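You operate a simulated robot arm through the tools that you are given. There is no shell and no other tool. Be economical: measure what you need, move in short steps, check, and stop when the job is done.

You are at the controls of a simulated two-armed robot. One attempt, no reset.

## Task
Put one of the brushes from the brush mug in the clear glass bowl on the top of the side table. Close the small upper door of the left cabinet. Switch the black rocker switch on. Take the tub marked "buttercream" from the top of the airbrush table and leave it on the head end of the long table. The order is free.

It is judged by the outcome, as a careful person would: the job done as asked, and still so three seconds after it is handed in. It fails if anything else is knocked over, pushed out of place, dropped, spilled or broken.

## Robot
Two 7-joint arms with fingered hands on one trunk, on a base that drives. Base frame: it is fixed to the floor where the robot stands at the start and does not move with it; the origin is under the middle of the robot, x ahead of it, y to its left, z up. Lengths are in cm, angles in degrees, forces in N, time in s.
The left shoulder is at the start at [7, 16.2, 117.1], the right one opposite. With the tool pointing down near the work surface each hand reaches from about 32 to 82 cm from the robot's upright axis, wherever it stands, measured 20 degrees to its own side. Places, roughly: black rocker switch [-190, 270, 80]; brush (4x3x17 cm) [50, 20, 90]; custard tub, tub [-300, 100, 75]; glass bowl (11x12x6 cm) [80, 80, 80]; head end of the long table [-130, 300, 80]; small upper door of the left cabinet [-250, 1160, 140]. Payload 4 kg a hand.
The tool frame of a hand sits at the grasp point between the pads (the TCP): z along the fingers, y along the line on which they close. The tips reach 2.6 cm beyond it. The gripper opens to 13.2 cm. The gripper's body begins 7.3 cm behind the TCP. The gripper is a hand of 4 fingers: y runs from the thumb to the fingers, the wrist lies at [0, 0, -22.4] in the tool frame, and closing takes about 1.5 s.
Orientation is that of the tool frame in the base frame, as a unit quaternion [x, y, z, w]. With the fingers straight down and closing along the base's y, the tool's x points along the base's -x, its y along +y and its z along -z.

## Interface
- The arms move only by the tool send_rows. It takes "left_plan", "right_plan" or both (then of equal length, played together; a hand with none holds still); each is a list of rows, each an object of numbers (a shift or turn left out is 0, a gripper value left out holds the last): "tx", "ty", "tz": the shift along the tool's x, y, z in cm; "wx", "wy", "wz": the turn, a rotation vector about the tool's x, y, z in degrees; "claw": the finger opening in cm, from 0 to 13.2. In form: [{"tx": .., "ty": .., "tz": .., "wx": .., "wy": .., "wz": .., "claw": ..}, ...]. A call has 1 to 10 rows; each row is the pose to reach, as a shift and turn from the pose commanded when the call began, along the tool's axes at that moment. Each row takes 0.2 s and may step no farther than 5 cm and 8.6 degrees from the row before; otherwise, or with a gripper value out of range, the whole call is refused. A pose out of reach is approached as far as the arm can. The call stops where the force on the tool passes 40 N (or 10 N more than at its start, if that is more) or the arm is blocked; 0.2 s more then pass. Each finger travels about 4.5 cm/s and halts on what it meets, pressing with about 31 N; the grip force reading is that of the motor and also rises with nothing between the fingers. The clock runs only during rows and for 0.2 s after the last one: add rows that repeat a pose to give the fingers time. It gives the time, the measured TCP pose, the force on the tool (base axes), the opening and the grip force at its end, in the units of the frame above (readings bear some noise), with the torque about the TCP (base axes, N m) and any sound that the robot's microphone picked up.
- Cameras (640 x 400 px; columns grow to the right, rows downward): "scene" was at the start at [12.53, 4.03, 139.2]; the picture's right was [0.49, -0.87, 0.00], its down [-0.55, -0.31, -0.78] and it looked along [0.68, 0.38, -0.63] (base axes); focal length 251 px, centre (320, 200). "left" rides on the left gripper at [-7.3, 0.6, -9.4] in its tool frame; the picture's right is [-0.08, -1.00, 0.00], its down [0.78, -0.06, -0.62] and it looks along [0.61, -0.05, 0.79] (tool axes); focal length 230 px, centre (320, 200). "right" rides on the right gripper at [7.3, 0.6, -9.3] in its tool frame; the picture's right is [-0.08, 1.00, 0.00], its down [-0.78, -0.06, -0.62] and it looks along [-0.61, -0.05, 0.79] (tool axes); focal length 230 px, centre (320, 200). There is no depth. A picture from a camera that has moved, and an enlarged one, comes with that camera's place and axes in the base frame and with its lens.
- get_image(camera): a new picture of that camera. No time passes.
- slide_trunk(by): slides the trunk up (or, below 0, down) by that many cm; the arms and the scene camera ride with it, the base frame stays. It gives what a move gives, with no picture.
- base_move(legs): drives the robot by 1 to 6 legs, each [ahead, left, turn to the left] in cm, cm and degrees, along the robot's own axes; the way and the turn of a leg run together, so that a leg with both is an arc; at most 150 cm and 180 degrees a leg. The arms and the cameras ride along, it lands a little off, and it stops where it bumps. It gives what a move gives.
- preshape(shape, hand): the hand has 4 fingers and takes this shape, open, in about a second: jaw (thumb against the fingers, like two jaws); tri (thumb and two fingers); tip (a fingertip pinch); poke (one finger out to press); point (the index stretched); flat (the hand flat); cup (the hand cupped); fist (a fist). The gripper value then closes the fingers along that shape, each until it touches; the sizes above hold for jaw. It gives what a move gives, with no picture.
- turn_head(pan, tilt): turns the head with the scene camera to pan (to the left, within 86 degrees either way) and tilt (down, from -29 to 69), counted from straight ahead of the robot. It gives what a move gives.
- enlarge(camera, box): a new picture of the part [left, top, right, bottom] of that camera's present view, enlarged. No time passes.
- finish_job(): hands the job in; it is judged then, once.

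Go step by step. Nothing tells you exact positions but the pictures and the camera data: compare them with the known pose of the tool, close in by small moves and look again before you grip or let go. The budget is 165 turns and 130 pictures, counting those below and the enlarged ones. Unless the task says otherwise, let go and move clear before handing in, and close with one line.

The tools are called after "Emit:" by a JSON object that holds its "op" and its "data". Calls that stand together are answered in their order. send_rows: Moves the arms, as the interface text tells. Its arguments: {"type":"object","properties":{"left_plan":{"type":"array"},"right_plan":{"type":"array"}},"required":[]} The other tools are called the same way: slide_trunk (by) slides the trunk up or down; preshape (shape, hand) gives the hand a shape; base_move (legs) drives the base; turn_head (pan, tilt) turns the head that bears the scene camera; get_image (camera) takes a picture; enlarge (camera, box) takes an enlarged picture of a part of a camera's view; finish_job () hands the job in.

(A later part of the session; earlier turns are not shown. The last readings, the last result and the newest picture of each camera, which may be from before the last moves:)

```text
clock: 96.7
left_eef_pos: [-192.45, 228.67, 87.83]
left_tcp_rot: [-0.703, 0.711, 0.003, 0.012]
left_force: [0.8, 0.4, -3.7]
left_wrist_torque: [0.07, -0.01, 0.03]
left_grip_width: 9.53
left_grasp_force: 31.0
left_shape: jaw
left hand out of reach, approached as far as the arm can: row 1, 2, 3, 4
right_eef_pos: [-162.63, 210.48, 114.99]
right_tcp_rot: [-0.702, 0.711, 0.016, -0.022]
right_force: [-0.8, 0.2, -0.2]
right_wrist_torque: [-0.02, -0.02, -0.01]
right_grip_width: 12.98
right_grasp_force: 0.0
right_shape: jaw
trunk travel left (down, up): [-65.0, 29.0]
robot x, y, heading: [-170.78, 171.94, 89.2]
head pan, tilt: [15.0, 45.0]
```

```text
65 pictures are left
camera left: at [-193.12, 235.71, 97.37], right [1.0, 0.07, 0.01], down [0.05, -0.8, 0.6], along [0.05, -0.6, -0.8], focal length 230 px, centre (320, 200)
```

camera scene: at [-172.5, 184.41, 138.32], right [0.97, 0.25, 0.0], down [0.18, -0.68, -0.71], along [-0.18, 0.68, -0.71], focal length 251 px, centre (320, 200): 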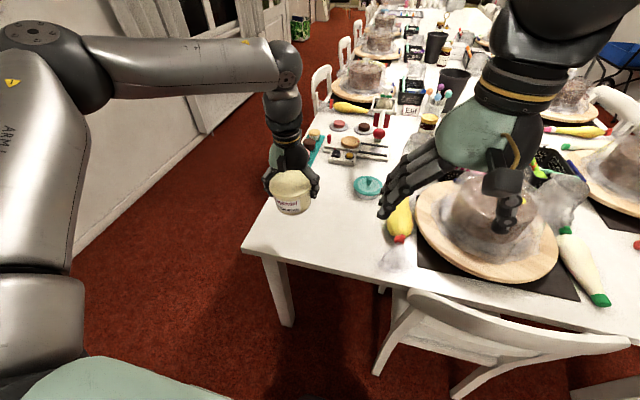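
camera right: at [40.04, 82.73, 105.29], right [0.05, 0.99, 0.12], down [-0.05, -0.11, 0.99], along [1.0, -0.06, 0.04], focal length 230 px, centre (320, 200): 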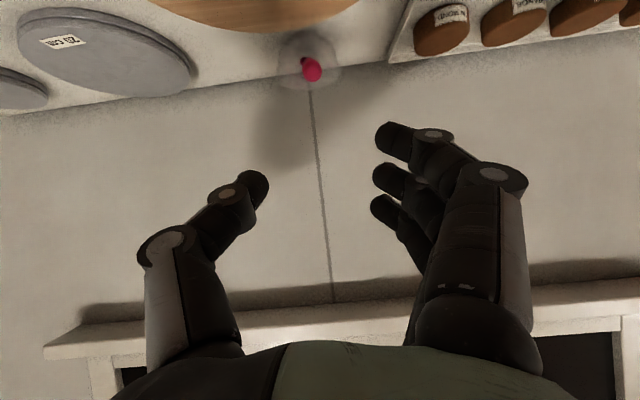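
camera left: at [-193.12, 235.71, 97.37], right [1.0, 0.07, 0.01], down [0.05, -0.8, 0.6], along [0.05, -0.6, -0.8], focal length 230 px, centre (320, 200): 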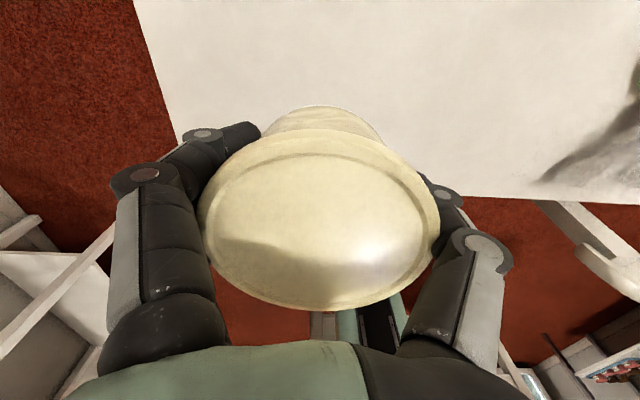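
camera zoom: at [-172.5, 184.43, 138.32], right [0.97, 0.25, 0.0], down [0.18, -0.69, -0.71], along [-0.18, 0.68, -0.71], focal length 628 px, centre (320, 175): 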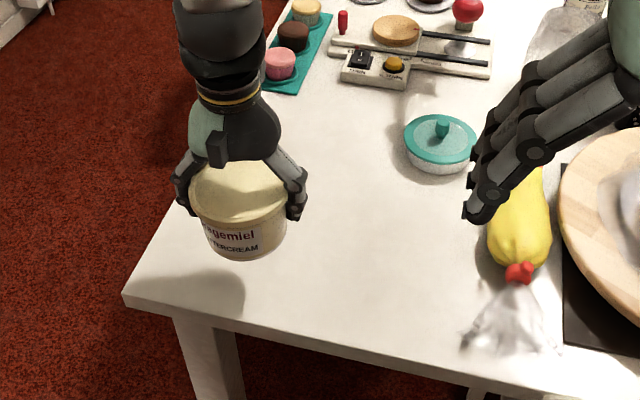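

The arm is near its reach; I'll move the base 6 ahead and 4 right, then lower with the trunk.

Emit:
{"op": "base_move", "data": {"legs": [[6, -4, 0]]}}

Emit:
{"op": "slide_trunk", "data": {"by": -2}}

Emit:
{"op": "enlarge", "data": {"camera": "scene", "box": [220, 130, 420, 290]}}

```text
clock: 97.8
left_eef_pos: [-188.62, 234.46, 88.04]
left_tcp_rot: [-0.705, 0.71, 0.001, 0.01]
left_force: [0.2, -0.4, -4.9]
left_wrist_torque: [0.08, -0.01, -0.02]
left_grip_width: 9.53
left_grasp_force: 30.5
left_shape: jaw
right_eef_pos: [-158.59, 216.23, 115.05]
right_tcp_rot: [-0.703, 0.711, 0.017, -0.02]
right_force: [0.9, 0.3, 0.5]
right_wrist_torque: [0.0, 0.0, -0.02]
right_grip_width: 12.94
right_grasp_force: 0.1
right_shape: jaw
trunk travel left (down, up): [-65.0, 29.0]
robot x, y, heading: [-166.25, 177.49, 89.5]
head pan, tilt: [15.0, 45.0]
```

```text
clock: 98.4
left_eef_pos: [-188.5, 234.6, 85.94]
left_tcp_rot: [-0.705, 0.709, 0.002, 0.01]
left_force: [1.3, -0.1, -4.1]
left_wrist_torque: [0.06, -0.02, 0.02]
left_grip_width: 9.53
left_grasp_force: 31.3
left_shape: jaw
right_eef_pos: [-158.5, 216.4, 113.0]
right_tcp_rot: [-0.703, 0.71, 0.016, -0.023]
right_force: [-0.3, 0.4, -0.1]
right_wrist_torque: [-0.02, -0.01, 0.02]
right_grip_width: 13.01
right_grasp_force: 0.0
right_shape: jaw
trunk travel left (down, up): [-63.0, 31.0]
robot x, y, heading: [-166.49, 177.63, 89.3]
head pan, tilt: [15.0, 45.0]
```

```text
2.50 times, centred on (320, 210) of scene
camera zoom: at [-168.43, 190.46, 136.3], right [0.97, 0.25, 0.0], down [0.18, -0.69, -0.71], along [-0.18, 0.68, -0.71], focal length 628 px, centre (320, 175)
```

zoom: 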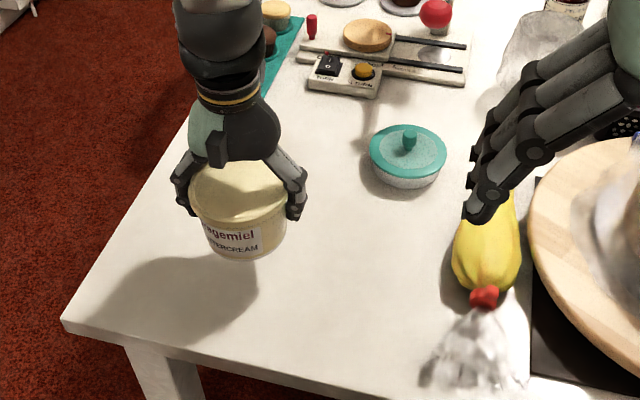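

Emit:
{"op": "slide_trunk", "data": {"by": -1.5}}

Emit:
{"op": "slide_trunk", "data": {"by": -0.7}}

Emit:
{"op": "enlarge", "data": {"camera": "scene", "box": [220, 130, 420, 290]}}

```text
clock: 99.1
left_eef_pos: [-188.45, 234.46, 84.47]
left_tcp_rot: [-0.705, 0.709, 0.002, 0.011]
left_force: [-0.2, 0.1, -3.5]
left_wrist_torque: [0.03, 0.03, -0.02]
left_grip_width: 9.51
left_grasp_force: 31.3
left_shape: jaw
right_eef_pos: [-158.47, 216.22, 111.66]
right_tcp_rot: [-0.703, 0.711, 0.017, -0.021]
right_force: [-0.9, 0.2, -0.3]
right_wrist_torque: [-0.01, 0.0, -0.02]
right_grip_width: 13.0
right_grasp_force: 0.0
right_shape: jaw
trunk travel left (down, up): [-61.5, 32.5]
robot x, y, heading: [-166.6, 177.2, 89.7]
head pan, tilt: [15.0, 45.0]
```

```text
clock: 99.6
left_eef_pos: [-188.53, 234.52, 83.86]
left_tcp_rot: [-0.705, 0.709, 0.003, 0.012]
left_force: [0.5, 0.1, -4.0]
left_wrist_torque: [0.12, -0.01, 0.04]
left_grip_width: 9.52
left_grasp_force: 31.2
left_shape: jaw
right_eef_pos: [-158.65, 216.27, 110.86]
right_tcp_rot: [-0.703, 0.711, 0.016, -0.021]
right_force: [-0.3, -0.6, 0.5]
right_wrist_torque: [-0.01, -0.01, 0.01]
right_grip_width: 12.97
right_grasp_force: 0.0
right_shape: jaw
trunk travel left (down, up): [-60.8, 33.2]
robot x, y, heading: [-166.42, 177.37, 89.7]
head pan, tilt: [15.0, 45.0]
```

```text
2.50 times, centred on (320, 210) of scene
camera zoom: at [-168.51, 190.33, 134.12], right [0.97, 0.25, 0.0], down [0.18, -0.68, -0.71], along [-0.18, 0.68, -0.71], focal length 628 px, centre (320, 175)
```

zoom: 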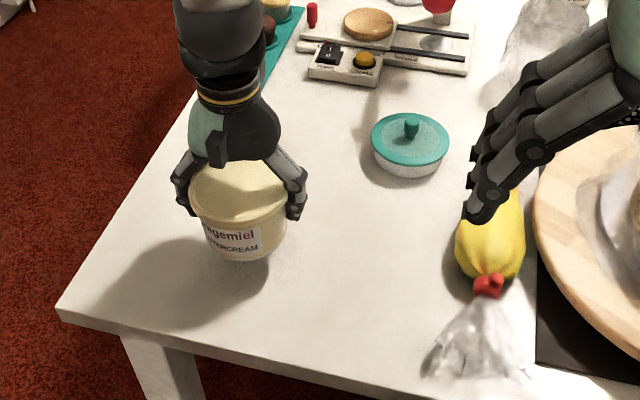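

Emit:
{"op": "slide_trunk", "data": {"by": -0.7}}

Emit:
{"op": "slide_trunk", "data": {"by": -0.5}}

```text
clock: 100.2
left_eef_pos: [-188.53, 234.47, 83.09]
left_tcp_rot: [-0.704, 0.71, 0.001, 0.011]
left_force: [0.1, 0.2, -4.2]
left_wrist_torque: [0.07, -0.04, 0.02]
left_grip_width: 9.53
left_grasp_force: 30.6
left_shape: jaw
right_eef_pos: [-158.66, 216.2, 110.2]
right_tcp_rot: [-0.703, 0.711, 0.016, -0.021]
right_force: [-0.4, 0.0, -0.4]
right_wrist_torque: [-0.02, -0.01, 0.01]
right_grip_width: 12.99
right_grasp_force: 0.1
right_shape: jaw
trunk travel left (down, up): [-60.1, 33.9]
robot x, y, heading: [-166.13, 177.57, 89.6]
head pan, tilt: [15.0, 45.0]
```

```text
clock: 100.7
left_eef_pos: [-188.52, 234.54, 82.57]
left_tcp_rot: [-0.704, 0.71, 0.002, 0.011]
left_force: [0.5, 0.3, -4.3]
left_wrist_torque: [0.06, 0.05, -0.01]
left_grip_width: 9.53
left_grasp_force: 31.2
left_shape: jaw
right_eef_pos: [-158.52, 216.27, 109.7]
right_tcp_rot: [-0.704, 0.71, 0.016, -0.021]
right_force: [0.0, 0.0, -0.3]
right_wrist_torque: [0.01, -0.02, 0.01]
right_grip_width: 13.01
right_grasp_force: 0.1
right_shape: jaw
trunk travel left (down, up): [-59.6, 34.4]
robot x, y, heading: [-166.12, 177.39, 89.5]
head pan, tilt: [15.0, 45.0]
```

Emit:
{"op": "slide_trunk", "data": {"by": -0.6}}

Emit:
{"op": "enlarge", "data": {"camera": "scene", "box": [260, 180, 340, 250]}}

```text
clock: 101.3
left_eef_pos: [-188.43, 234.46, 81.87]
left_tcp_rot: [-0.705, 0.709, 0.001, 0.011]
left_force: [-0.4, -0.1, -4.5]
left_wrist_torque: [0.06, 0.04, -0.02]
left_grip_width: 9.51
left_grasp_force: 30.6
left_shape: jaw
right_eef_pos: [-158.56, 216.33, 109.03]
right_tcp_rot: [-0.703, 0.71, 0.016, -0.021]
right_force: [0.2, 0.2, 0.4]
right_wrist_torque: [0.03, 0.0, -0.01]
right_grip_width: 13.0
right_grasp_force: 0.1
right_shape: jaw
trunk travel left (down, up): [-59.0, 35.0]
robot x, y, heading: [-166.71, 177.66, 89.7]
head pan, tilt: [15.0, 45.0]
```

```text
5.71 times, centred on (300, 215) of scene
camera zoom: at [-168.51, 190.34, 132.31], right [0.97, 0.25, 0.0], down [0.18, -0.68, -0.71], along [-0.18, 0.68, -0.71], focal length 1435 px, centre (434, 114)
```

zoom: 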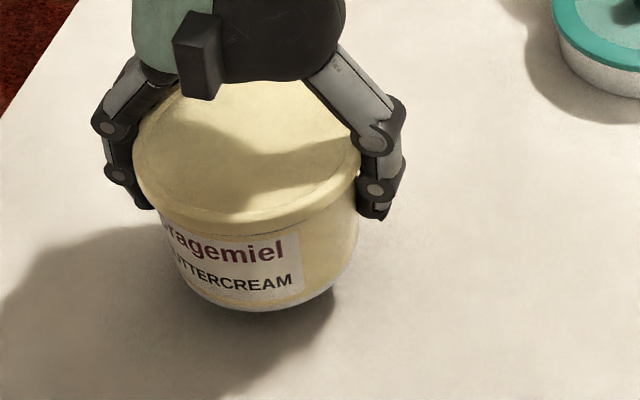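

Emit:
{"op": "slide_trunk", "data": {"by": -0.6}}

Emit:
{"op": "slide_trunk", "data": {"by": -0.4}}

Emit:
{"op": "enlarge", "data": {"camera": "scene", "box": [260, 180, 340, 250]}}

```text
clock: 101.8
left_eef_pos: [-188.57, 234.46, 81.34]
left_tcp_rot: [-0.705, 0.71, 0.002, 0.011]
left_force: [0.7, -0.2, -4.0]
left_wrist_torque: [0.07, 0.01, -0.01]
left_grip_width: 9.53
left_grasp_force: 31.3
left_shape: jaw
right_eef_pos: [-158.65, 216.31, 108.44]
right_tcp_rot: [-0.703, 0.711, 0.016, -0.021]
right_force: [-0.6, 0.0, 0.2]
right_wrist_torque: [0.01, 0.0, 0.0]
right_grip_width: 13.01
right_grasp_force: 0.0
right_shape: jaw
trunk travel left (down, up): [-58.4, 35.6]
robot x, y, heading: [-166.48, 177.52, 89.7]
head pan, tilt: [15.0, 45.0]
```

```text
clock: 102.3
left_eef_pos: [-188.7, 234.52, 80.84]
left_tcp_rot: [-0.705, 0.709, 0.002, 0.011]
left_force: [1.1, 0.0, -4.6]
left_wrist_torque: [0.04, -0.03, 0.0]
left_grip_width: 9.54
left_grasp_force: 30.7
left_shape: jaw
right_eef_pos: [-158.49, 216.27, 108.09]
right_tcp_rot: [-0.704, 0.71, 0.016, -0.02]
right_force: [1.3, -0.2, -0.7]
right_wrist_torque: [0.02, -0.01, 0.01]
right_grip_width: 12.97
right_grasp_force: 0.1
right_shape: jaw
trunk travel left (down, up): [-58.0, 36.0]
robot x, y, heading: [-166.65, 177.9, 89.6]
head pan, tilt: [15.0, 45.0]
```

```text
5.71 times, centred on (300, 215) of scene
camera zoom: at [-168.51, 190.35, 131.31], right [0.97, 0.25, 0.0], down [0.18, -0.68, -0.71], along [-0.18, 0.68, -0.71], focal length 1435 px, centre (434, 114)
```

zoom: 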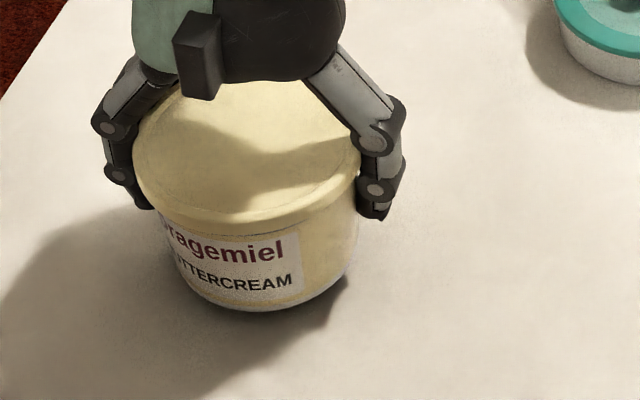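

Emit:
{"op": "slide_trunk", "data": {"by": -0.4}}

Emit:
{"op": "slide_trunk", "data": {"by": -0.4}}

Emit:
{"op": "enlarge", "data": {"camera": "scene", "box": [260, 180, 340, 250]}}

```text
clock: 102.9
left_eef_pos: [-188.47, 234.52, 80.71]
left_tcp_rot: [-0.704, 0.71, 0.002, 0.011]
left_force: [-0.4, 0.4, -3.9]
left_wrist_torque: [0.05, 0.0, 0.03]
left_grip_width: 9.53
left_grasp_force: 30.7
left_shape: jaw
right_eef_pos: [-158.49, 216.25, 107.62]
right_tcp_rot: [-0.703, 0.711, 0.016, -0.021]
right_force: [0.3, 0.0, 0.3]
right_wrist_torque: [0.0, -0.01, 0.0]
right_grip_width: 13.02
right_grasp_force: 0.0
right_shape: jaw
trunk travel left (down, up): [-57.6, 36.4]
robot x, y, heading: [-166.62, 177.83, 89.6]
head pan, tilt: [15.0, 45.0]
```

```text
clock: 103.4
left_eef_pos: [-188.48, 234.57, 80.19]
left_tcp_rot: [-0.704, 0.71, 0.002, 0.011]
left_force: [0.0, 0.4, -2.5]
left_wrist_torque: [0.06, 0.09, -0.03]
left_grip_width: 9.54
left_grasp_force: 30.8
left_shape: jaw
right_eef_pos: [-158.52, 216.28, 107.22]
right_tcp_rot: [-0.703, 0.711, 0.015, -0.02]
right_force: [-0.1, -0.8, -0.2]
right_wrist_torque: [-0.01, 0.03, 0.0]
right_grip_width: 12.98
right_grasp_force: 0.1
right_shape: jaw
trunk travel left (down, up): [-57.2, 36.8]
robot x, y, heading: [-166.69, 177.73, 89.7]
head pan, tilt: [15.0, 45.0]
```

```text
5.71 times, centred on (300, 215) of scene
camera zoom: at [-168.5, 190.31, 130.52], right [0.97, 0.25, 0.0], down [0.18, -0.68, -0.71], along [-0.18, 0.68, -0.71], focal length 1435 px, centre (434, 114)
```

zoom: 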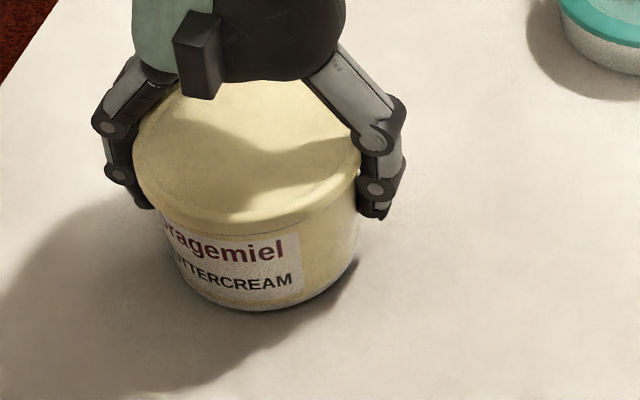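

Force is easing (−4.3 → −2.5): it's touching down. One slight step more, then release.

Emit:
{"op": "slide_trunk", "data": {"by": -0.2}}

Emit:
{"op": "send_rows", "data": {"left_plan": [{"claw": 9.7}, {"claw": 10.5}, {"claw": 11.5}, {"claw": 13}, {"claw": 13.2}, {"claw": 13.2}, {"claw": 13.2}]}}

Emit:
{"op": "enlarge", "data": {"camera": "scene", "box": [260, 180, 340, 250]}}

```text
clock: 103.9
left_eef_pos: [-188.55, 234.52, 80.11]
left_tcp_rot: [-0.705, 0.71, 0.004, 0.012]
left_force: [-0.7, -0.3, 8.2]
left_wrist_torque: [0.0, 0.57, 0.0]
left_grip_width: 9.48
left_grasp_force: 30.8
left_shape: jaw
right_eef_pos: [-158.52, 216.14, 107.13]
right_tcp_rot: [-0.703, 0.711, 0.017, -0.022]
right_force: [0.1, -1.0, 0.4]
right_wrist_torque: [0.0, 0.01, -0.02]
right_grip_width: 12.98
right_grasp_force: 0.0
right_shape: jaw
trunk travel left (down, up): [-57.0, 37.0]
robot x, y, heading: [-166.16, 177.85, 89.5]
head pan, tilt: [15.0, 45.0]
```

```text
clock: 105.5
left_eef_pos: [-188.34, 234.47, 80.08]
left_tcp_rot: [-0.704, 0.71, 0.002, 0.011]
left_force: [2.0, -0.1, 4.3]
left_wrist_torque: [-0.02, -0.11, 0.02]
left_grip_width: 13.18
left_grasp_force: 0.0
left_shape: jaw
right_eef_pos: [-158.6, 216.17, 107.15]
right_tcp_rot: [-0.703, 0.71, 0.017, -0.022]
right_force: [1.3, 0.6, -0.2]
right_wrist_torque: [0.0, -0.01, 0.0]
right_grip_width: 13.0
right_grasp_force: 0.1
right_shape: jaw
trunk travel left (down, up): [-57.0, 37.0]
robot x, y, heading: [-166.14, 177.7, 89.5]
head pan, tilt: [15.0, 45.0]
```

```text
5.71 times, centred on (300, 215) of scene
camera zoom: at [-168.44, 190.25, 130.33], right [0.97, 0.25, 0.0], down [0.18, -0.68, -0.71], along [-0.18, 0.68, -0.71], focal length 1435 px, centre (434, 114)
```

zoom: 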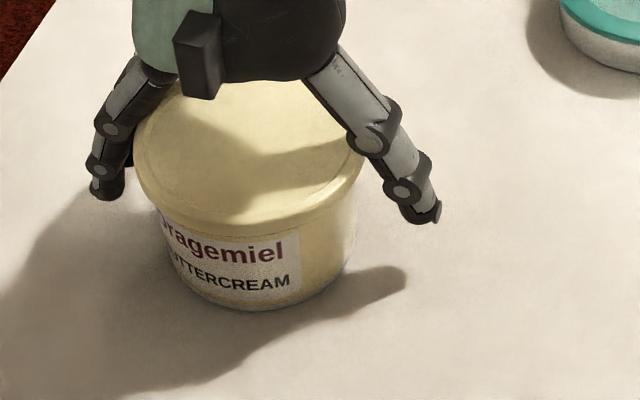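

Released. Raise straight up with the trunk.

Emit:
{"op": "slide_trunk", "data": {"by": 3}}

Emit:
{"op": "slide_trunk", "data": {"by": 12}}

Emit:
{"op": "get_image", "data": {"camera": "scene"}}

```text
clock: 106.3
left_eef_pos: [-188.47, 234.49, 82.85]
left_tcp_rot: [-0.704, 0.71, 0.003, 0.011]
left_force: [0.6, -0.6, -0.2]
left_wrist_torque: [0.0, 0.04, -0.02]
left_grip_width: 13.16
left_grasp_force: 0.1
left_shape: jaw
right_eef_pos: [-158.51, 216.17, 109.88]
right_tcp_rot: [-0.703, 0.711, 0.016, -0.022]
right_force: [0.0, 0.1, 1.1]
right_wrist_torque: [0.0, 0.0, -0.02]
right_grip_width: 12.99
right_grasp_force: 0.1
right_shape: jaw
trunk travel left (down, up): [-60.0, 34.0]
robot x, y, heading: [-166.57, 177.38, 89.4]
head pan, tilt: [15.0, 45.0]
```

```text
clock: 107.8
left_eef_pos: [-188.59, 234.52, 94.98]
left_tcp_rot: [-0.705, 0.709, 0.003, 0.011]
left_force: [-0.2, 0.0, -0.4]
left_wrist_torque: [0.0, 0.01, 0.05]
left_grip_width: 13.18
left_grasp_force: 0.1
left_shape: jaw
right_eef_pos: [-158.56, 216.27, 122.04]
right_tcp_rot: [-0.703, 0.711, 0.016, -0.021]
right_force: [1.2, 0.1, 0.1]
right_wrist_torque: [-0.01, 0.0, 0.02]
right_grip_width: 13.01
right_grasp_force: 0.2
right_shape: jaw
trunk travel left (down, up): [-72.0, 22.0]
robot x, y, heading: [-166.38, 177.87, 89.3]
head pan, tilt: [15.0, 45.0]
```

```text
58 pictures are left
camera scene: at [-168.49, 190.32, 145.32], right [0.97, 0.25, 0.0], down [0.18, -0.68, -0.71], along [-0.18, 0.68, -0.71], focal length 251 px, centre (320, 200)
```

scene: 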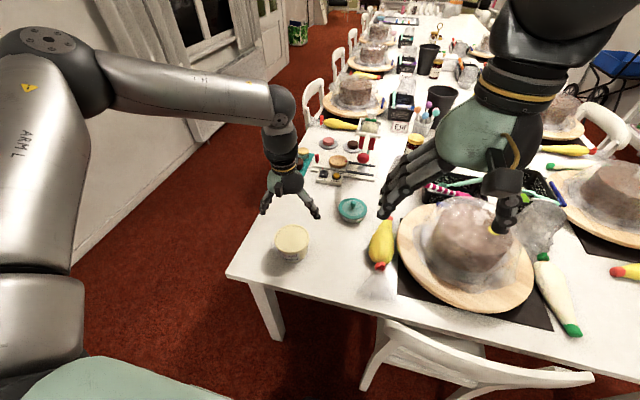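

Tub stands on the head end. Now the switch device beyond it: a closer look.

Emit:
{"op": "enlarge", "data": {"camera": "scene", "box": [285, 125, 385, 200]}}

```text
5.33 times, centred on (335, 162) of scene
camera zoom: at [-168.49, 190.32, 145.32], right [0.97, 0.25, 0.0], down [0.18, -0.68, -0.71], along [-0.18, 0.68, -0.71], focal length 1339 px, centre (240, 400)
```

zoom: 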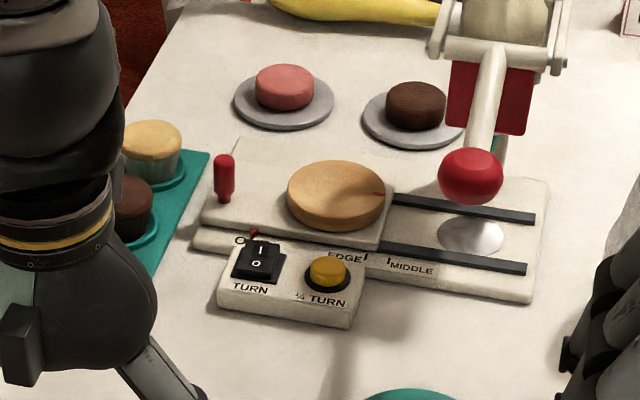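

The rocker is at about (-188, 271.5), with "I" on its far (+y) side. I'll reach it from the left aisle, facing +x, with the right hand. First retract the left hand and back off.

Emit:
{"op": "send_rows", "data": {"left_plan": [{"tz": -4}, {"tz": -8, "tx": 2}, {"tz": -12, "tx": 5}, {"tz": -14, "tx": 9}, {"tz": -14, "tx": 13}, {"tz": -14, "tx": 17}, {"tz": -14, "tx": 21}, {"tz": -14, "tx": 25}, {"tz": -14, "tx": 25}]}}

Emit:
{"op": "base_move", "data": {"legs": [[-22, 0, 0], [0, 88, 0]]}}

Emit:
{"op": "turn_head", "data": {"pan": 0, "tilt": 30}}

Emit:
{"op": "get_image", "data": {"camera": "scene"}}

```text
clock: 109.8
left_eef_pos: [-188.77, 212.36, 108.62]
left_tcp_rot: [-0.705, 0.709, 0.003, 0.011]
left_force: [0.5, 0.2, 0.3]
left_wrist_torque: [0.02, 0.01, 0.01]
left_grip_width: 13.19
left_grasp_force: 0.0
left_shape: jaw
left hand out of reach, approached as far as the arm can: row 8, 9
right_eef_pos: [-158.52, 216.36, 121.96]
right_tcp_rot: [-0.703, 0.711, 0.016, -0.021]
right_force: [0.6, 0.8, 0.1]
right_wrist_torque: [0.0, 0.01, 0.04]
right_grip_width: 12.96
right_grasp_force: 0.1
right_shape: jaw
trunk travel left (down, up): [-72.0, 22.0]
robot x, y, heading: [-166.73, 177.28, 89.4]
head pan, tilt: [15.0, 45.0]
```

```text
clock: 115.7
left_eef_pos: [-277.47, 191.08, 108.73]
left_tcp_rot: [-0.704, 0.71, 0.003, 0.011]
left_force: [-0.6, -0.3, -0.7]
left_wrist_torque: [0.0, -0.01, 0.0]
left_grip_width: 13.19
left_grasp_force: 0.1
left_shape: jaw
right_eef_pos: [-246.99, 195.01, 121.94]
right_tcp_rot: [-0.703, 0.711, 0.017, -0.022]
right_force: [0.4, 0.6, 0.2]
right_wrist_torque: [0.0, 0.03, 0.02]
right_grip_width: 13.03
right_grasp_force: 0.1
right_shape: jaw
trunk travel left (down, up): [-72.0, 22.0]
robot x, y, heading: [-255.0, 156.52, 89.4]
head pan, tilt: [15.0, 45.0]
```

```text
clock: 116.5
left_eef_pos: [-277.32, 191.07, 108.64]
left_tcp_rot: [-0.704, 0.71, 0.002, 0.011]
left_force: [-0.3, 0.4, 0.1]
left_wrist_torque: [0.01, 0.0, -0.02]
left_grip_width: 13.19
left_grasp_force: 0.2
left_shape: jaw
right_eef_pos: [-247.04, 194.96, 122.04]
right_tcp_rot: [-0.703, 0.711, 0.016, -0.021]
right_force: [0.2, -0.6, 0.5]
right_wrist_torque: [0.04, -0.02, -0.03]
right_grip_width: 12.99
right_grasp_force: 0.1
right_shape: jaw
trunk travel left (down, up): [-72.0, 22.0]
robot x, y, heading: [-255.38, 156.6, 89.3]
head pan, tilt: [0.0, 30.0]
```

```text
56 pictures are left
camera scene: at [-255.0, 170.26, 147.58], right [1.0, -0.01, 0.0], down [0.0, -0.5, -0.87], along [0.01, 0.87, -0.5], focal length 251 px, centre (320, 200)
```

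scene: 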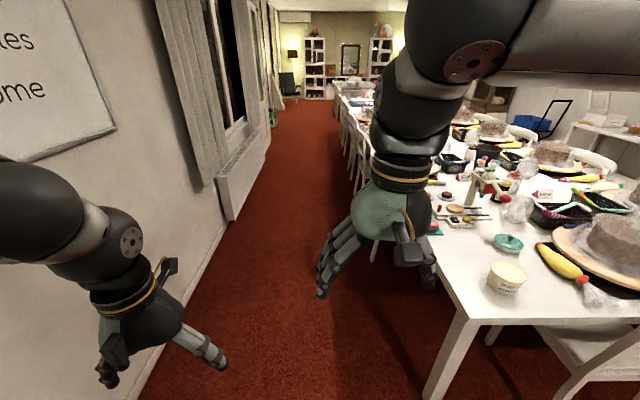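

Aisle is clear. Drive forward to y≈291 and turn right to face the table.

Emit:
{"op": "base_move", "data": {"legs": [[134, 0, 0], [0, 0, -89.4]]}}

Emit:
{"op": "preshape", "data": {"hand": "right", "shape": "poke"}}

Emit:
{"op": "turn_head", "data": {"pan": -10, "tilt": 45}}

Emit:
{"op": "get_image", "data": {"camera": "scene"}}

Emit:
{"op": "get_image", "data": {"camera": "right"}}

```text
clock: 127.1
left_eef_pos: [-219.64, 314.46, 108.66]
left_tcp_rot: [0.002, 1.0, -0.006, 0.009]
left_force: [-0.3, -0.5, 0.2]
left_wrist_torque: [-0.02, -0.05, 0.01]
left_grip_width: 13.2
left_grasp_force: 0.1
left_shape: jaw
right_eef_pos: [-215.59, 284.19, 122.07]
right_tcp_rot: [0.003, 1.0, 0.027, -0.003]
right_force: [0.3, -0.4, 0.0]
right_wrist_torque: [0.02, 0.03, -0.03]
right_grip_width: 13.0
right_grasp_force: 0.1
right_shape: jaw
trunk travel left (down, up): [-72.0, 22.0]
robot x, y, heading: [-254.08, 291.87, -0.3]
head pan, tilt: [0.0, 30.0]
```

```text
clock: 128.0
left_eef_pos: [-219.49, 314.35, 108.59]
left_tcp_rot: [0.001, 1.0, -0.006, 0.01]
left_force: [-0.3, -0.8, -0.4]
left_wrist_torque: [0.0, 0.01, -0.01]
left_grip_width: 13.19
left_grasp_force: 0.1
left_shape: jaw
right_eef_pos: [-215.62, 284.08, 122.13]
right_tcp_rot: [0.003, 1.0, 0.026, -0.003]
right_force: [-1.0, -0.3, -0.2]
right_wrist_torque: [0.03, 0.03, -0.01]
right_grip_width: 0.0
right_grasp_force: 0.1
right_shape: poke
trunk travel left (down, up): [-72.0, 22.0]
robot x, y, heading: [-253.98, 291.77, -0.3]
head pan, tilt: [0.0, 30.0]
```

```text
clock: 128.8
left_eef_pos: [-219.66, 314.5, 108.65]
left_tcp_rot: [0.002, 1.0, -0.007, 0.009]
left_force: [0.6, -0.2, -0.6]
left_wrist_torque: [0.0, 0.02, 0.01]
left_grip_width: 13.18
left_grasp_force: 0.1
left_shape: jaw
right_eef_pos: [-215.53, 284.12, 122.08]
right_tcp_rot: [0.003, 1.0, 0.026, -0.003]
right_force: [-0.4, 0.3, -0.3]
right_wrist_torque: [-0.02, 0.01, -0.05]
right_grip_width: 0.0
right_grasp_force: 0.0
right_shape: poke
trunk travel left (down, up): [-72.0, 22.0]
robot x, y, heading: [-254.75, 291.93, 0.1]
head pan, tilt: [-10.0, 45.0]
```

```text
55 pictures are left
camera scene: at [-241.12, 290.32, 145.33], right [-0.18, -0.98, 0.0], down [-0.7, 0.12, -0.71], along [0.7, -0.12, -0.71], focal length 251 px, centre (320, 200)
```

scene: 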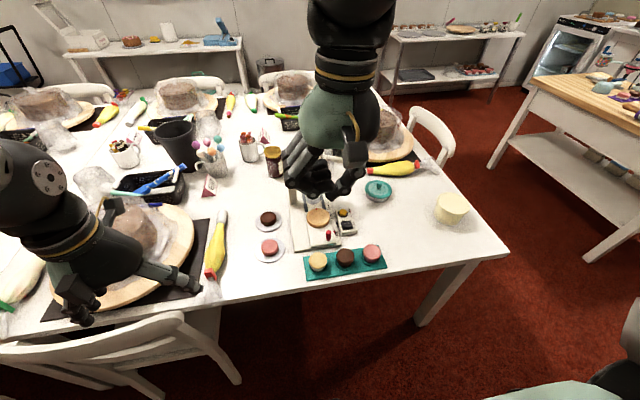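

```text
54 pictures are left
camera right: at [-222.76, 284.24, 131.58], right [0.08, 1.0, 0.05], down [0.79, -0.1, 0.61], along [0.61, -0.01, -0.79], focal length 230 px, centre (320, 200)
```

right: 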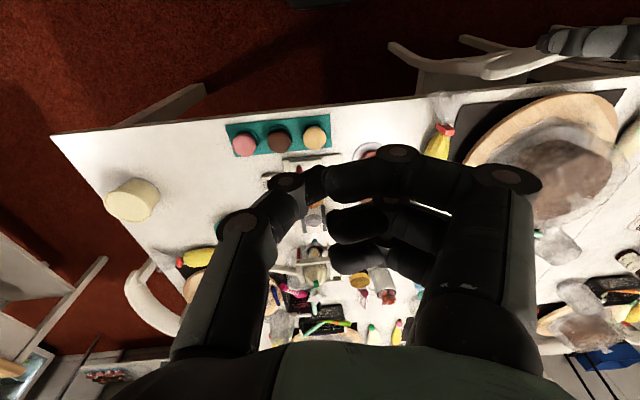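

Emit:
{"op": "enlarge", "data": {"camera": "scene", "box": [270, 110, 400, 280]}}

Emit:
{"op": "enlarge", "data": {"camera": "right", "box": [200, 100, 440, 300]}}

```text
2.35 times, centred on (335, 195) of scene
camera zoom: at [-241.12, 290.32, 145.33], right [-0.18, -0.98, 0.0], down [-0.7, 0.12, -0.71], along [0.7, -0.12, -0.71], focal length 591 px, centre (285, 212)
```

zoom: 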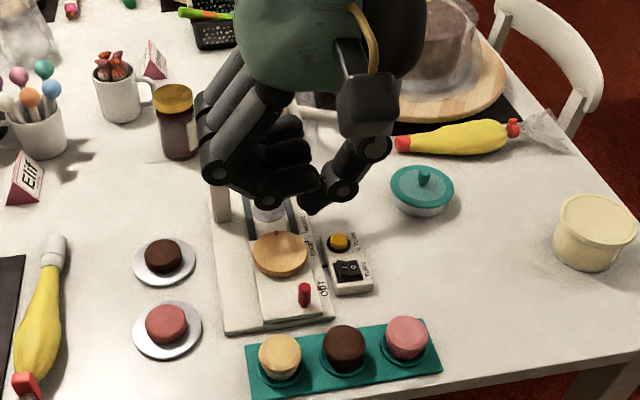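

```text
2.00 times, centred on (320, 200) of right
camera zoom: at [-222.76, 284.24, 131.58], right [0.08, 1.0, 0.05], down [0.79, -0.1, 0.61], along [0.61, -0.01, -0.79], focal length 460 px, centre (320, 200)
```

zoom: 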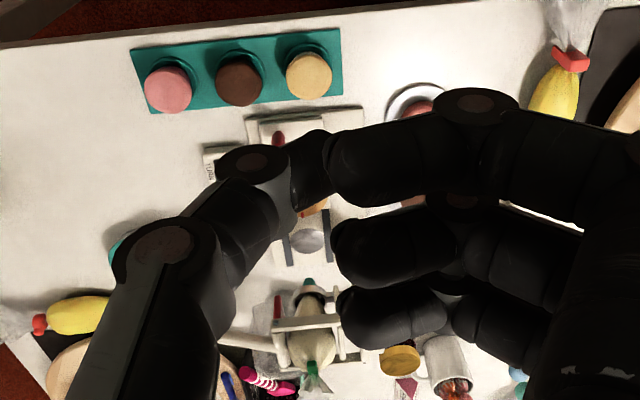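

The poke shape isn't clearly extended; I'll try "point" (index stretched) and look.

Emit:
{"op": "preshape", "data": {"hand": "right", "shape": "point"}}

Emit:
{"op": "get_image", "data": {"camera": "right"}}

Emit:
{"op": "enlarge", "data": {"camera": "scene", "box": [270, 110, 400, 280]}}

```text
clock: 129.7
left_eef_pos: [-219.52, 314.37, 108.55]
left_tcp_rot: [0.003, 1.0, -0.007, 0.01]
left_force: [0.5, 0.0, -0.2]
left_wrist_torque: [0.01, 0.01, 0.01]
left_grip_width: 13.17
left_grasp_force: 0.1
left_shape: jaw
right_eef_pos: [-215.58, 284.2, 121.99]
right_tcp_rot: [0.003, 1.0, 0.026, -0.002]
right_force: [0.0, 0.5, 0.9]
right_wrist_torque: [-0.01, -0.02, 0.0]
right_grip_width: 12.62
right_grasp_force: 0.1
right_shape: point
trunk travel left (down, up): [-72.0, 22.0]
robot x, y, heading: [-254.25, 292.27, 0.1]
head pan, tilt: [-10.0, 45.0]
```

```text
51 pictures are left
camera right: at [-222.76, 284.24, 131.58], right [0.08, 1.0, 0.05], down [0.79, -0.1, 0.61], along [0.61, -0.01, -0.79], focal length 230 px, centre (320, 200)
```

right: 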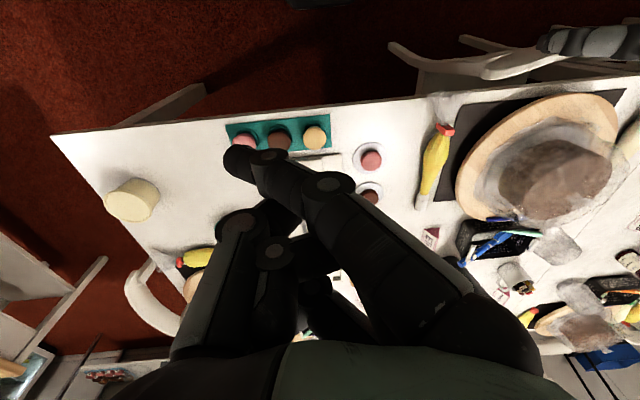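

```text
2.35 times, centred on (335, 195) of scene
camera zoom: at [-241.12, 290.32, 145.32], right [-0.18, -0.98, 0.0], down [-0.7, 0.13, -0.71], along [0.7, -0.13, -0.71], focal length 591 px, centre (285, 212)
```

zoom: 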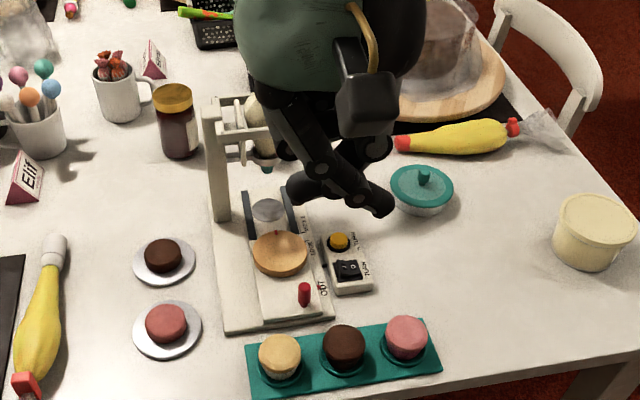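

Emit:
{"op": "preshape", "data": {"hand": "right", "shape": "poke"}}

Emit:
{"op": "send_rows", "data": {"right_plan": [{"claw": 13}, {"claw": 13}, {"claw": 13}, {"claw": 13}, {"claw": 13}, {"claw": 13}]}}

Emit:
{"op": "get_image", "data": {"camera": "right"}}

Emit:
{"op": "get_image", "data": {"camera": "scene"}}

```text
clock: 130.6
left_eef_pos: [-219.61, 314.35, 108.64]
left_tcp_rot: [0.002, 1.0, -0.006, 0.01]
left_force: [-0.8, 0.7, 0.7]
left_wrist_torque: [0.0, 0.0, 0.04]
left_grip_width: 13.18
left_grasp_force: 0.0
left_shape: jaw
right_eef_pos: [-215.54, 284.21, 122.1]
right_tcp_rot: [0.003, 1.0, 0.027, -0.004]
right_force: [0.2, 0.2, -0.2]
right_wrist_torque: [0.03, 0.01, -0.03]
right_grip_width: 0.0
right_grasp_force: 0.0
right_shape: poke
trunk travel left (down, up): [-72.0, 22.0]
robot x, y, heading: [-254.22, 292.19, -0.3]
head pan, tilt: [-10.0, 45.0]
```

```text
clock: 132.0
left_eef_pos: [-219.56, 314.44, 108.68]
left_tcp_rot: [0.002, 1.0, -0.005, 0.01]
left_force: [0.1, 0.2, -0.9]
left_wrist_torque: [0.01, 0.03, 0.04]
left_grip_width: 13.15
left_grasp_force: 0.0
left_shape: jaw
right_eef_pos: [-215.59, 284.22, 122.2]
right_tcp_rot: [0.002, 1.0, 0.026, -0.004]
right_force: [-0.2, 0.2, -0.6]
right_wrist_torque: [0.03, 0.01, 0.05]
right_grip_width: 0.0
right_grasp_force: 0.2
right_shape: poke
trunk travel left (down, up): [-72.0, 22.0]
robot x, y, heading: [-253.93, 292.11, -0.3]
head pan, tilt: [-10.0, 45.0]
```

```text
49 pictures are left
camera right: at [-222.76, 284.24, 131.58], right [0.08, 1.0, 0.05], down [0.79, -0.1, 0.61], along [0.61, -0.01, -0.79], focal length 230 px, centre (320, 200)
```

right: 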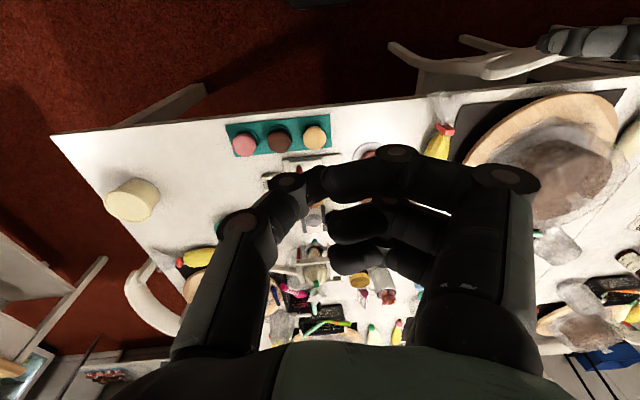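

```text
48 pictures are left
camera scene: at [-241.13, 290.32, 145.32], right [-0.18, -0.98, 0.0], down [-0.7, 0.13, -0.71], along [0.7, -0.13, -0.71], focal length 251 px, centre (320, 200)
```

scene: 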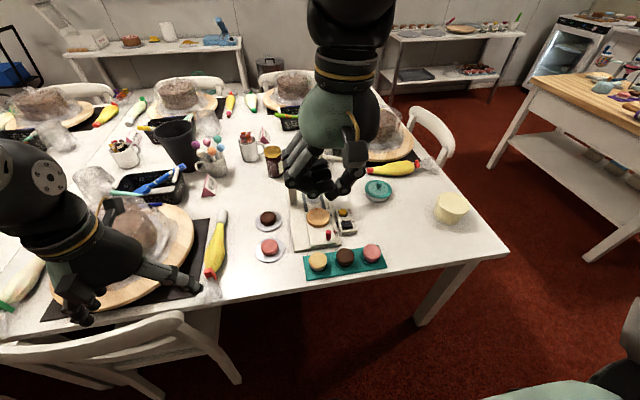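

In "poke", thumb and index form a firm tip at the TCP. Rocker triangulates to (-188.4, 271.6, 77.5), "I" half ≈1 cm to +y. I'll bring the tip above it, pitched 15° to raise the other fingers.

Emit:
{"op": "send_rows", "data": {"right_plan": [{"tx": -4, "ty": -2, "wy": -5}, {"tx": -8, "ty": -4, "wy": -10}, {"tx": -12, "ty": -6, "wy": -15}, {"tx": -16, "ty": -8, "wy": -15}, {"tx": -20, "ty": -9.5, "wy": -15, "tz": 1}, {"tx": -24, "ty": -11, "wy": -15, "tz": 3}, {"tx": -27, "ty": -11.5, "wy": -15, "tz": 6}, {"tx": -27, "ty": -12, "wy": -15, "tz": 10.5}, {"tx": -27, "ty": -12.3, "wy": -15, "tz": 15}, {"tx": -27, "ty": -12.5, "wy": -15, "tz": 19}]}}

Emit:
{"op": "slide_trunk", "data": {"by": -8}}

Emit:
{"op": "get_image", "data": {"camera": "right"}}

Emit:
{"op": "enlarge", "data": {"camera": "scene", "box": [270, 130, 400, 270]}}

```text
clock: 134.2
left_eef_pos: [-219.55, 314.27, 108.64]
left_tcp_rot: [0.002, 1.0, -0.006, 0.008]
left_force: [0.1, -0.3, -0.1]
left_wrist_torque: [-0.02, 0.03, 0.01]
left_grip_width: 13.2
left_grasp_force: 0.0
left_shape: jaw
right_eef_pos: [-188.5, 272.48, 102.15]
right_tcp_rot: [0.006, 0.992, 0.026, 0.127]
right_force: [0.0, -0.2, 0.1]
right_wrist_torque: [0.02, -0.02, 0.0]
right_grip_width: 0.02
right_grasp_force: 0.1
right_shape: poke
trunk travel left (down, up): [-72.0, 22.0]
robot x, y, heading: [-254.29, 292.01, -0.1]
head pan, tilt: [-10.0, 45.0]
```

```text
clock: 135.3
left_eef_pos: [-219.66, 314.46, 100.7]
left_tcp_rot: [0.002, 1.0, -0.008, 0.01]
left_force: [0.5, -0.7, 0.3]
left_wrist_torque: [-0.06, 0.01, -0.04]
left_grip_width: 13.18
left_grasp_force: 0.0
left_shape: jaw
right_eef_pos: [-188.71, 272.49, 94.48]
right_tcp_rot: [0.006, 0.992, 0.026, 0.127]
right_force: [0.0, 0.9, 0.2]
right_wrist_torque: [0.01, 0.05, 0.01]
right_grip_width: 0.0
right_grasp_force: 0.2
right_shape: poke
trunk travel left (down, up): [-64.0, 30.0]
robot x, y, heading: [-254.15, 291.95, -0.3]
head pan, tilt: [-10.0, 45.0]
```

```text
47 pictures are left
camera right: at [-198.07, 272.69, 101.64], right [0.08, 0.99, 0.07], down [0.6, -0.11, 0.79], along [0.79, -0.02, -0.61], focal length 230 px, centre (320, 200)
```

right: 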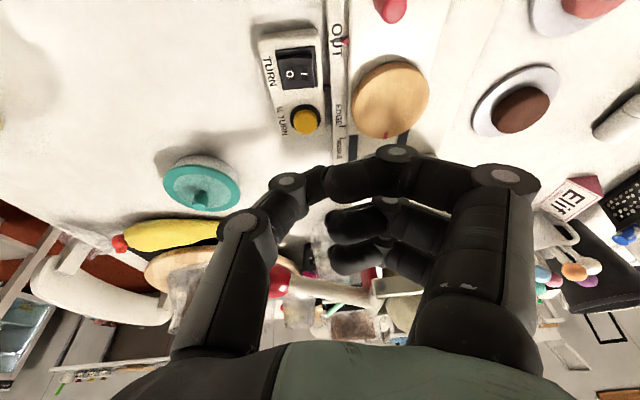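

```text
2.86 times, centred on (335, 200) of scene
camera zoom: at [-241.14, 290.31, 137.33], right [-0.18, -0.98, 0.0], down [-0.7, 0.13, -0.71], along [0.7, -0.13, -0.71], focal length 717 px, centre (277, 200)
```

zoom: 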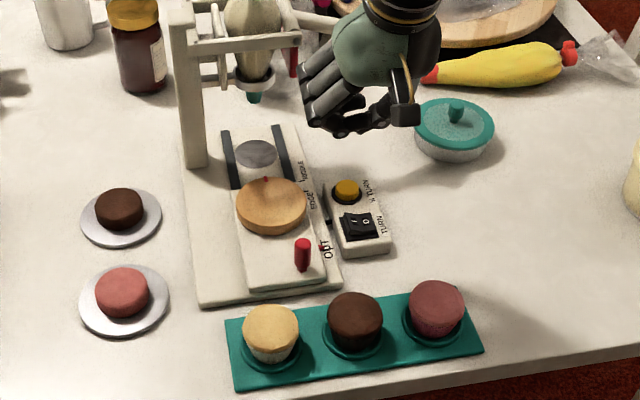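

Nearly over it. Shift 1.2 cm forward, 0.5 to +y and lower 9 cm with the arm.

Emit:
{"op": "send_rows", "data": {"right_plan": [{"tx": -1.1, "ty": 0.5, "tz": 0.3}, {"tx": 0.0, "ty": 0.3, "tz": 4.6}, {"tx": 1.12, "ty": 0.03, "tz": 9}, {"tx": 1.12, "ty": 0.03, "tz": 9}]}}

Emit:
{"op": "get_image", "data": {"camera": "right"}}

Emit:
{"op": "enlarge", "data": {"camera": "scene", "box": [290, 150, 390, 240]}}

```text
clock: 136.3
left_eef_pos: [-219.71, 314.42, 100.75]
left_tcp_rot: [0.001, 1.0, -0.005, 0.009]
left_force: [0.0, -0.2, -0.1]
left_wrist_torque: [-0.01, -0.01, 0.02]
left_grip_width: 13.21
left_grasp_force: 0.0
left_shape: jaw
right_eef_pos: [-187.51, 272.9, 85.49]
right_tcp_rot: [0.007, 0.992, 0.026, 0.127]
right_force: [-0.3, 0.0, -0.2]
right_wrist_torque: [-0.03, -0.03, -0.02]
right_grip_width: 0.01
right_grasp_force: 0.1
right_shape: poke
trunk travel left (down, up): [-64.0, 30.0]
robot x, y, heading: [-253.89, 292.04, -0.3]
head pan, tilt: [-10.0, 45.0]
```

```text
45 pictures are left
camera right: at [-196.82, 273.21, 92.77], right [0.08, 0.99, 0.07], down [0.6, -0.11, 0.79], along [0.79, -0.02, -0.61], focal length 230 px, centre (320, 200)
```

right: 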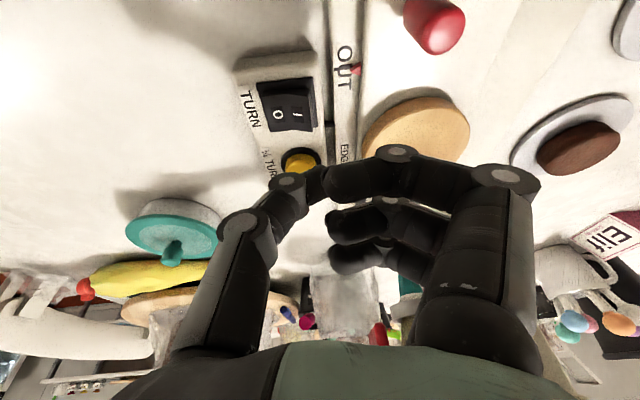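

```text
4.44 times, centred on (340, 195) of scene
camera zoom: at [-241.18, 290.37, 137.33], right [-0.18, -0.98, 0.0], down [-0.7, 0.12, -0.71], along [0.7, -0.13, -0.71], focal length 1116 px, centre (231, 222)
```

zoom: 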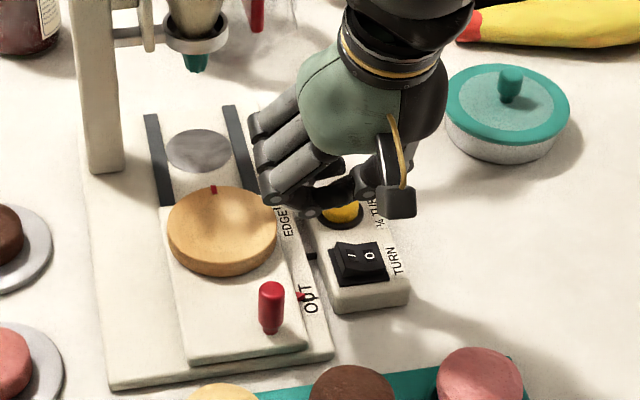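

The pinch tip covers both rocker halves, so I'd rather use a closed jaw where the index tip alone leads. Raising, then changing shape.

Emit:
{"op": "send_rows", "data": {"right_plan": [{"tz": -4, "tx": -1}, {"tz": -8.5, "tx": -2}, {"tz": -12, "tx": -3}, {"tz": -12, "tx": -3}]}}

Emit:
{"op": "preshape", "data": {"hand": "right", "shape": "jaw"}}

Emit:
{"op": "send_rows", "data": {"right_plan": [{"claw": 8, "wy": -6}, {"claw": 4, "wy": -12}, {"claw": 0, "wy": -15}, {"claw": 0, "wy": -15}, {"claw": 0, "wy": -15}, {"claw": 0, "wy": -15}, {"claw": 0, "wy": -15}, {"claw": 0, "wy": -15}, {"claw": 0, "wy": -15}]}}

Emit:
{"op": "get_image", "data": {"camera": "right"}}

Emit:
{"op": "enlarge", "data": {"camera": "scene", "box": [280, 110, 400, 230]}}

```text
clock: 137.3
left_eef_pos: [-219.62, 314.35, 100.45]
left_tcp_rot: [0.002, 1.0, -0.006, 0.01]
left_force: [-0.1, -0.7, 0.1]
left_wrist_torque: [0.06, 0.0, -0.01]
left_grip_width: 13.18
left_grasp_force: 0.2
left_shape: jaw
right_eef_pos: [-187.48, 272.34, 97.6]
right_tcp_rot: [0.007, 0.992, 0.026, 0.127]
right_force: [-0.4, -0.3, -0.4]
right_wrist_torque: [0.04, 0.02, -0.03]
right_grip_width: 0.0
right_grasp_force: 0.0
right_shape: poke
trunk travel left (down, up): [-64.0, 30.0]
robot x, y, heading: [-254.5, 292.05, 0.1]
head pan, tilt: [-10.0, 45.0]
```

```text
clock: 138.2
left_eef_pos: [-219.54, 314.5, 100.61]
left_tcp_rot: [0.001, 1.0, -0.006, 0.009]
left_force: [-0.5, 0.4, 0.4]
left_wrist_torque: [0.0, 0.02, 0.03]
left_grip_width: 13.2
left_grasp_force: 0.1
left_shape: jaw
right_eef_pos: [-187.44, 272.27, 97.75]
right_tcp_rot: [0.007, 0.992, 0.025, 0.127]
right_force: [-0.3, 0.0, -0.4]
right_wrist_torque: [0.03, 0.03, 0.03]
right_grip_width: 13.2
right_grasp_force: 0.0
right_shape: jaw
trunk travel left (down, up): [-64.0, 30.0]
robot x, y, heading: [-254.35, 292.23, -0.3]
head pan, tilt: [-10.0, 45.0]
```

```text
clock: 140.2
left_eef_pos: [-219.66, 314.33, 100.71]
left_tcp_rot: [0.002, 1.0, -0.006, 0.01]
left_force: [0.3, -0.6, 0.7]
left_wrist_torque: [-0.02, -0.02, 0.02]
left_grip_width: 13.16
left_grasp_force: 0.0
left_shape: jaw
right_eef_pos: [-187.46, 272.29, 97.69]
right_tcp_rot: [0.01, 0.967, 0.025, 0.255]
right_force: [0.9, 0.2, -0.5]
right_wrist_torque: [0.0, 0.01, 0.02]
right_grip_width: 0.0
right_grasp_force: 31.2
right_shape: jaw
trunk travel left (down, up): [-64.0, 30.0]
robot x, y, heading: [-254.24, 291.92, -0.1]
head pan, tilt: [-10.0, 45.0]
```

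```text
43 pictures are left
camera right: at [-198.52, 272.7, 102.33], right [0.07, 0.99, 0.09], down [0.38, -0.11, 0.92], along [0.92, -0.03, -0.38], focal length 230 px, centre (320, 200)
```

right: 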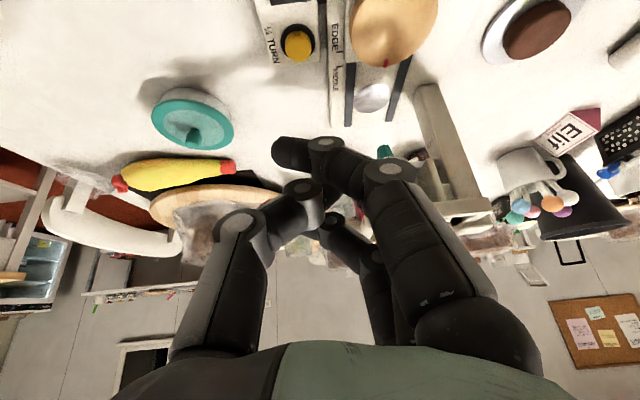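

```text
3.33 times, centred on (340, 170) of scene
camera zoom: at [-241.12, 290.31, 137.32], right [-0.18, -0.98, 0.0], down [-0.7, 0.13, -0.71], along [0.7, -0.13, -0.71], focal length 837 px, centre (253, 300)
```

zoom: 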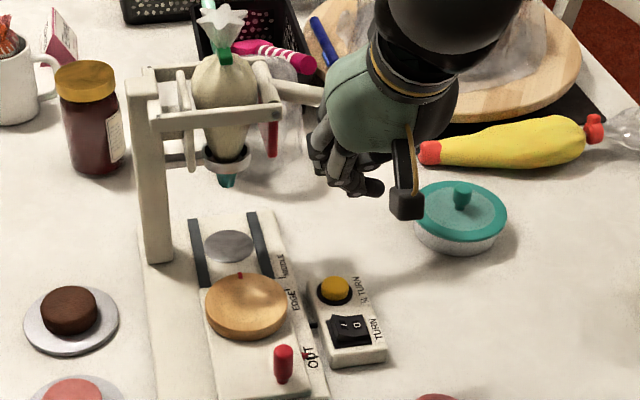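

Now the index tip leads clearly (≈(-188, 270, 94)). Moving it over the "I" half and down to about 3 cm above.

Emit:
{"op": "send_rows", "data": {"right_plan": [{"tx": 0.1, "ty": 2.6}, {"tx": 2.2, "ty": 2.4, "tz": 3.8}, {"tx": 4.5, "ty": 2.1, "tz": 7.6}, {"tx": 6.67, "ty": 1.89, "tz": 11.3}, {"tx": 6.67, "ty": 1.89, "tz": 11.3}]}}

Emit:
{"op": "get_image", "data": {"camera": "right"}}

Emit:
{"op": "enlarge", "data": {"camera": "scene", "box": [290, 150, 390, 240]}}

```text
clock: 141.4
left_eef_pos: [-219.6, 314.36, 100.58]
left_tcp_rot: [0.002, 1.0, -0.006, 0.009]
left_force: [0.4, -0.5, -0.1]
left_wrist_torque: [0.01, -0.02, -0.01]
left_grip_width: 13.2
left_grasp_force: 0.1
left_shape: jaw
right_eef_pos: [-187.82, 274.86, 84.69]
right_tcp_rot: [0.01, 0.966, 0.025, 0.256]
right_force: [1.0, -0.1, -0.1]
right_wrist_torque: [0.02, -0.04, 0.02]
right_grip_width: 0.0
right_grasp_force: 31.5
right_shape: jaw
trunk travel left (down, up): [-64.0, 30.0]
robot x, y, heading: [-254.17, 291.92, -0.1]
head pan, tilt: [-10.0, 45.0]
```

```text
41 pictures are left
camera right: at [-198.77, 275.27, 89.32], right [0.07, 0.99, 0.09], down [0.38, -0.11, 0.92], along [0.92, -0.03, -0.38], focal length 230 px, centre (320, 200)
```

right: 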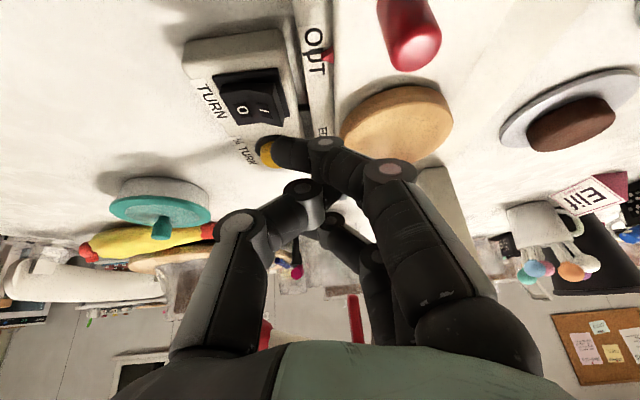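

```text
4.44 times, centred on (340, 195) of scene
camera zoom: at [-241.16, 290.31, 137.33], right [-0.18, -0.98, 0.0], down [-0.7, 0.13, -0.71], along [0.7, -0.13, -0.71], focal length 1116 px, centre (231, 222)
```

zoom: 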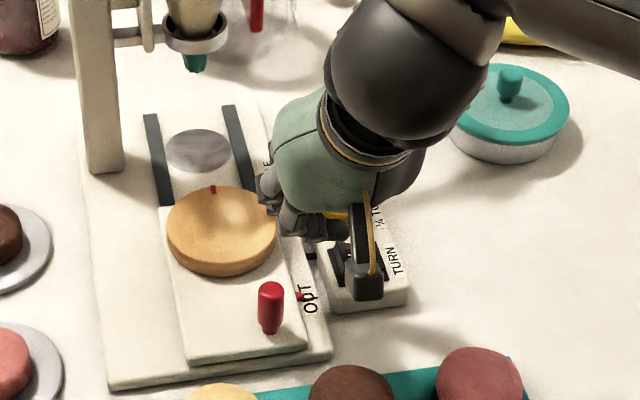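

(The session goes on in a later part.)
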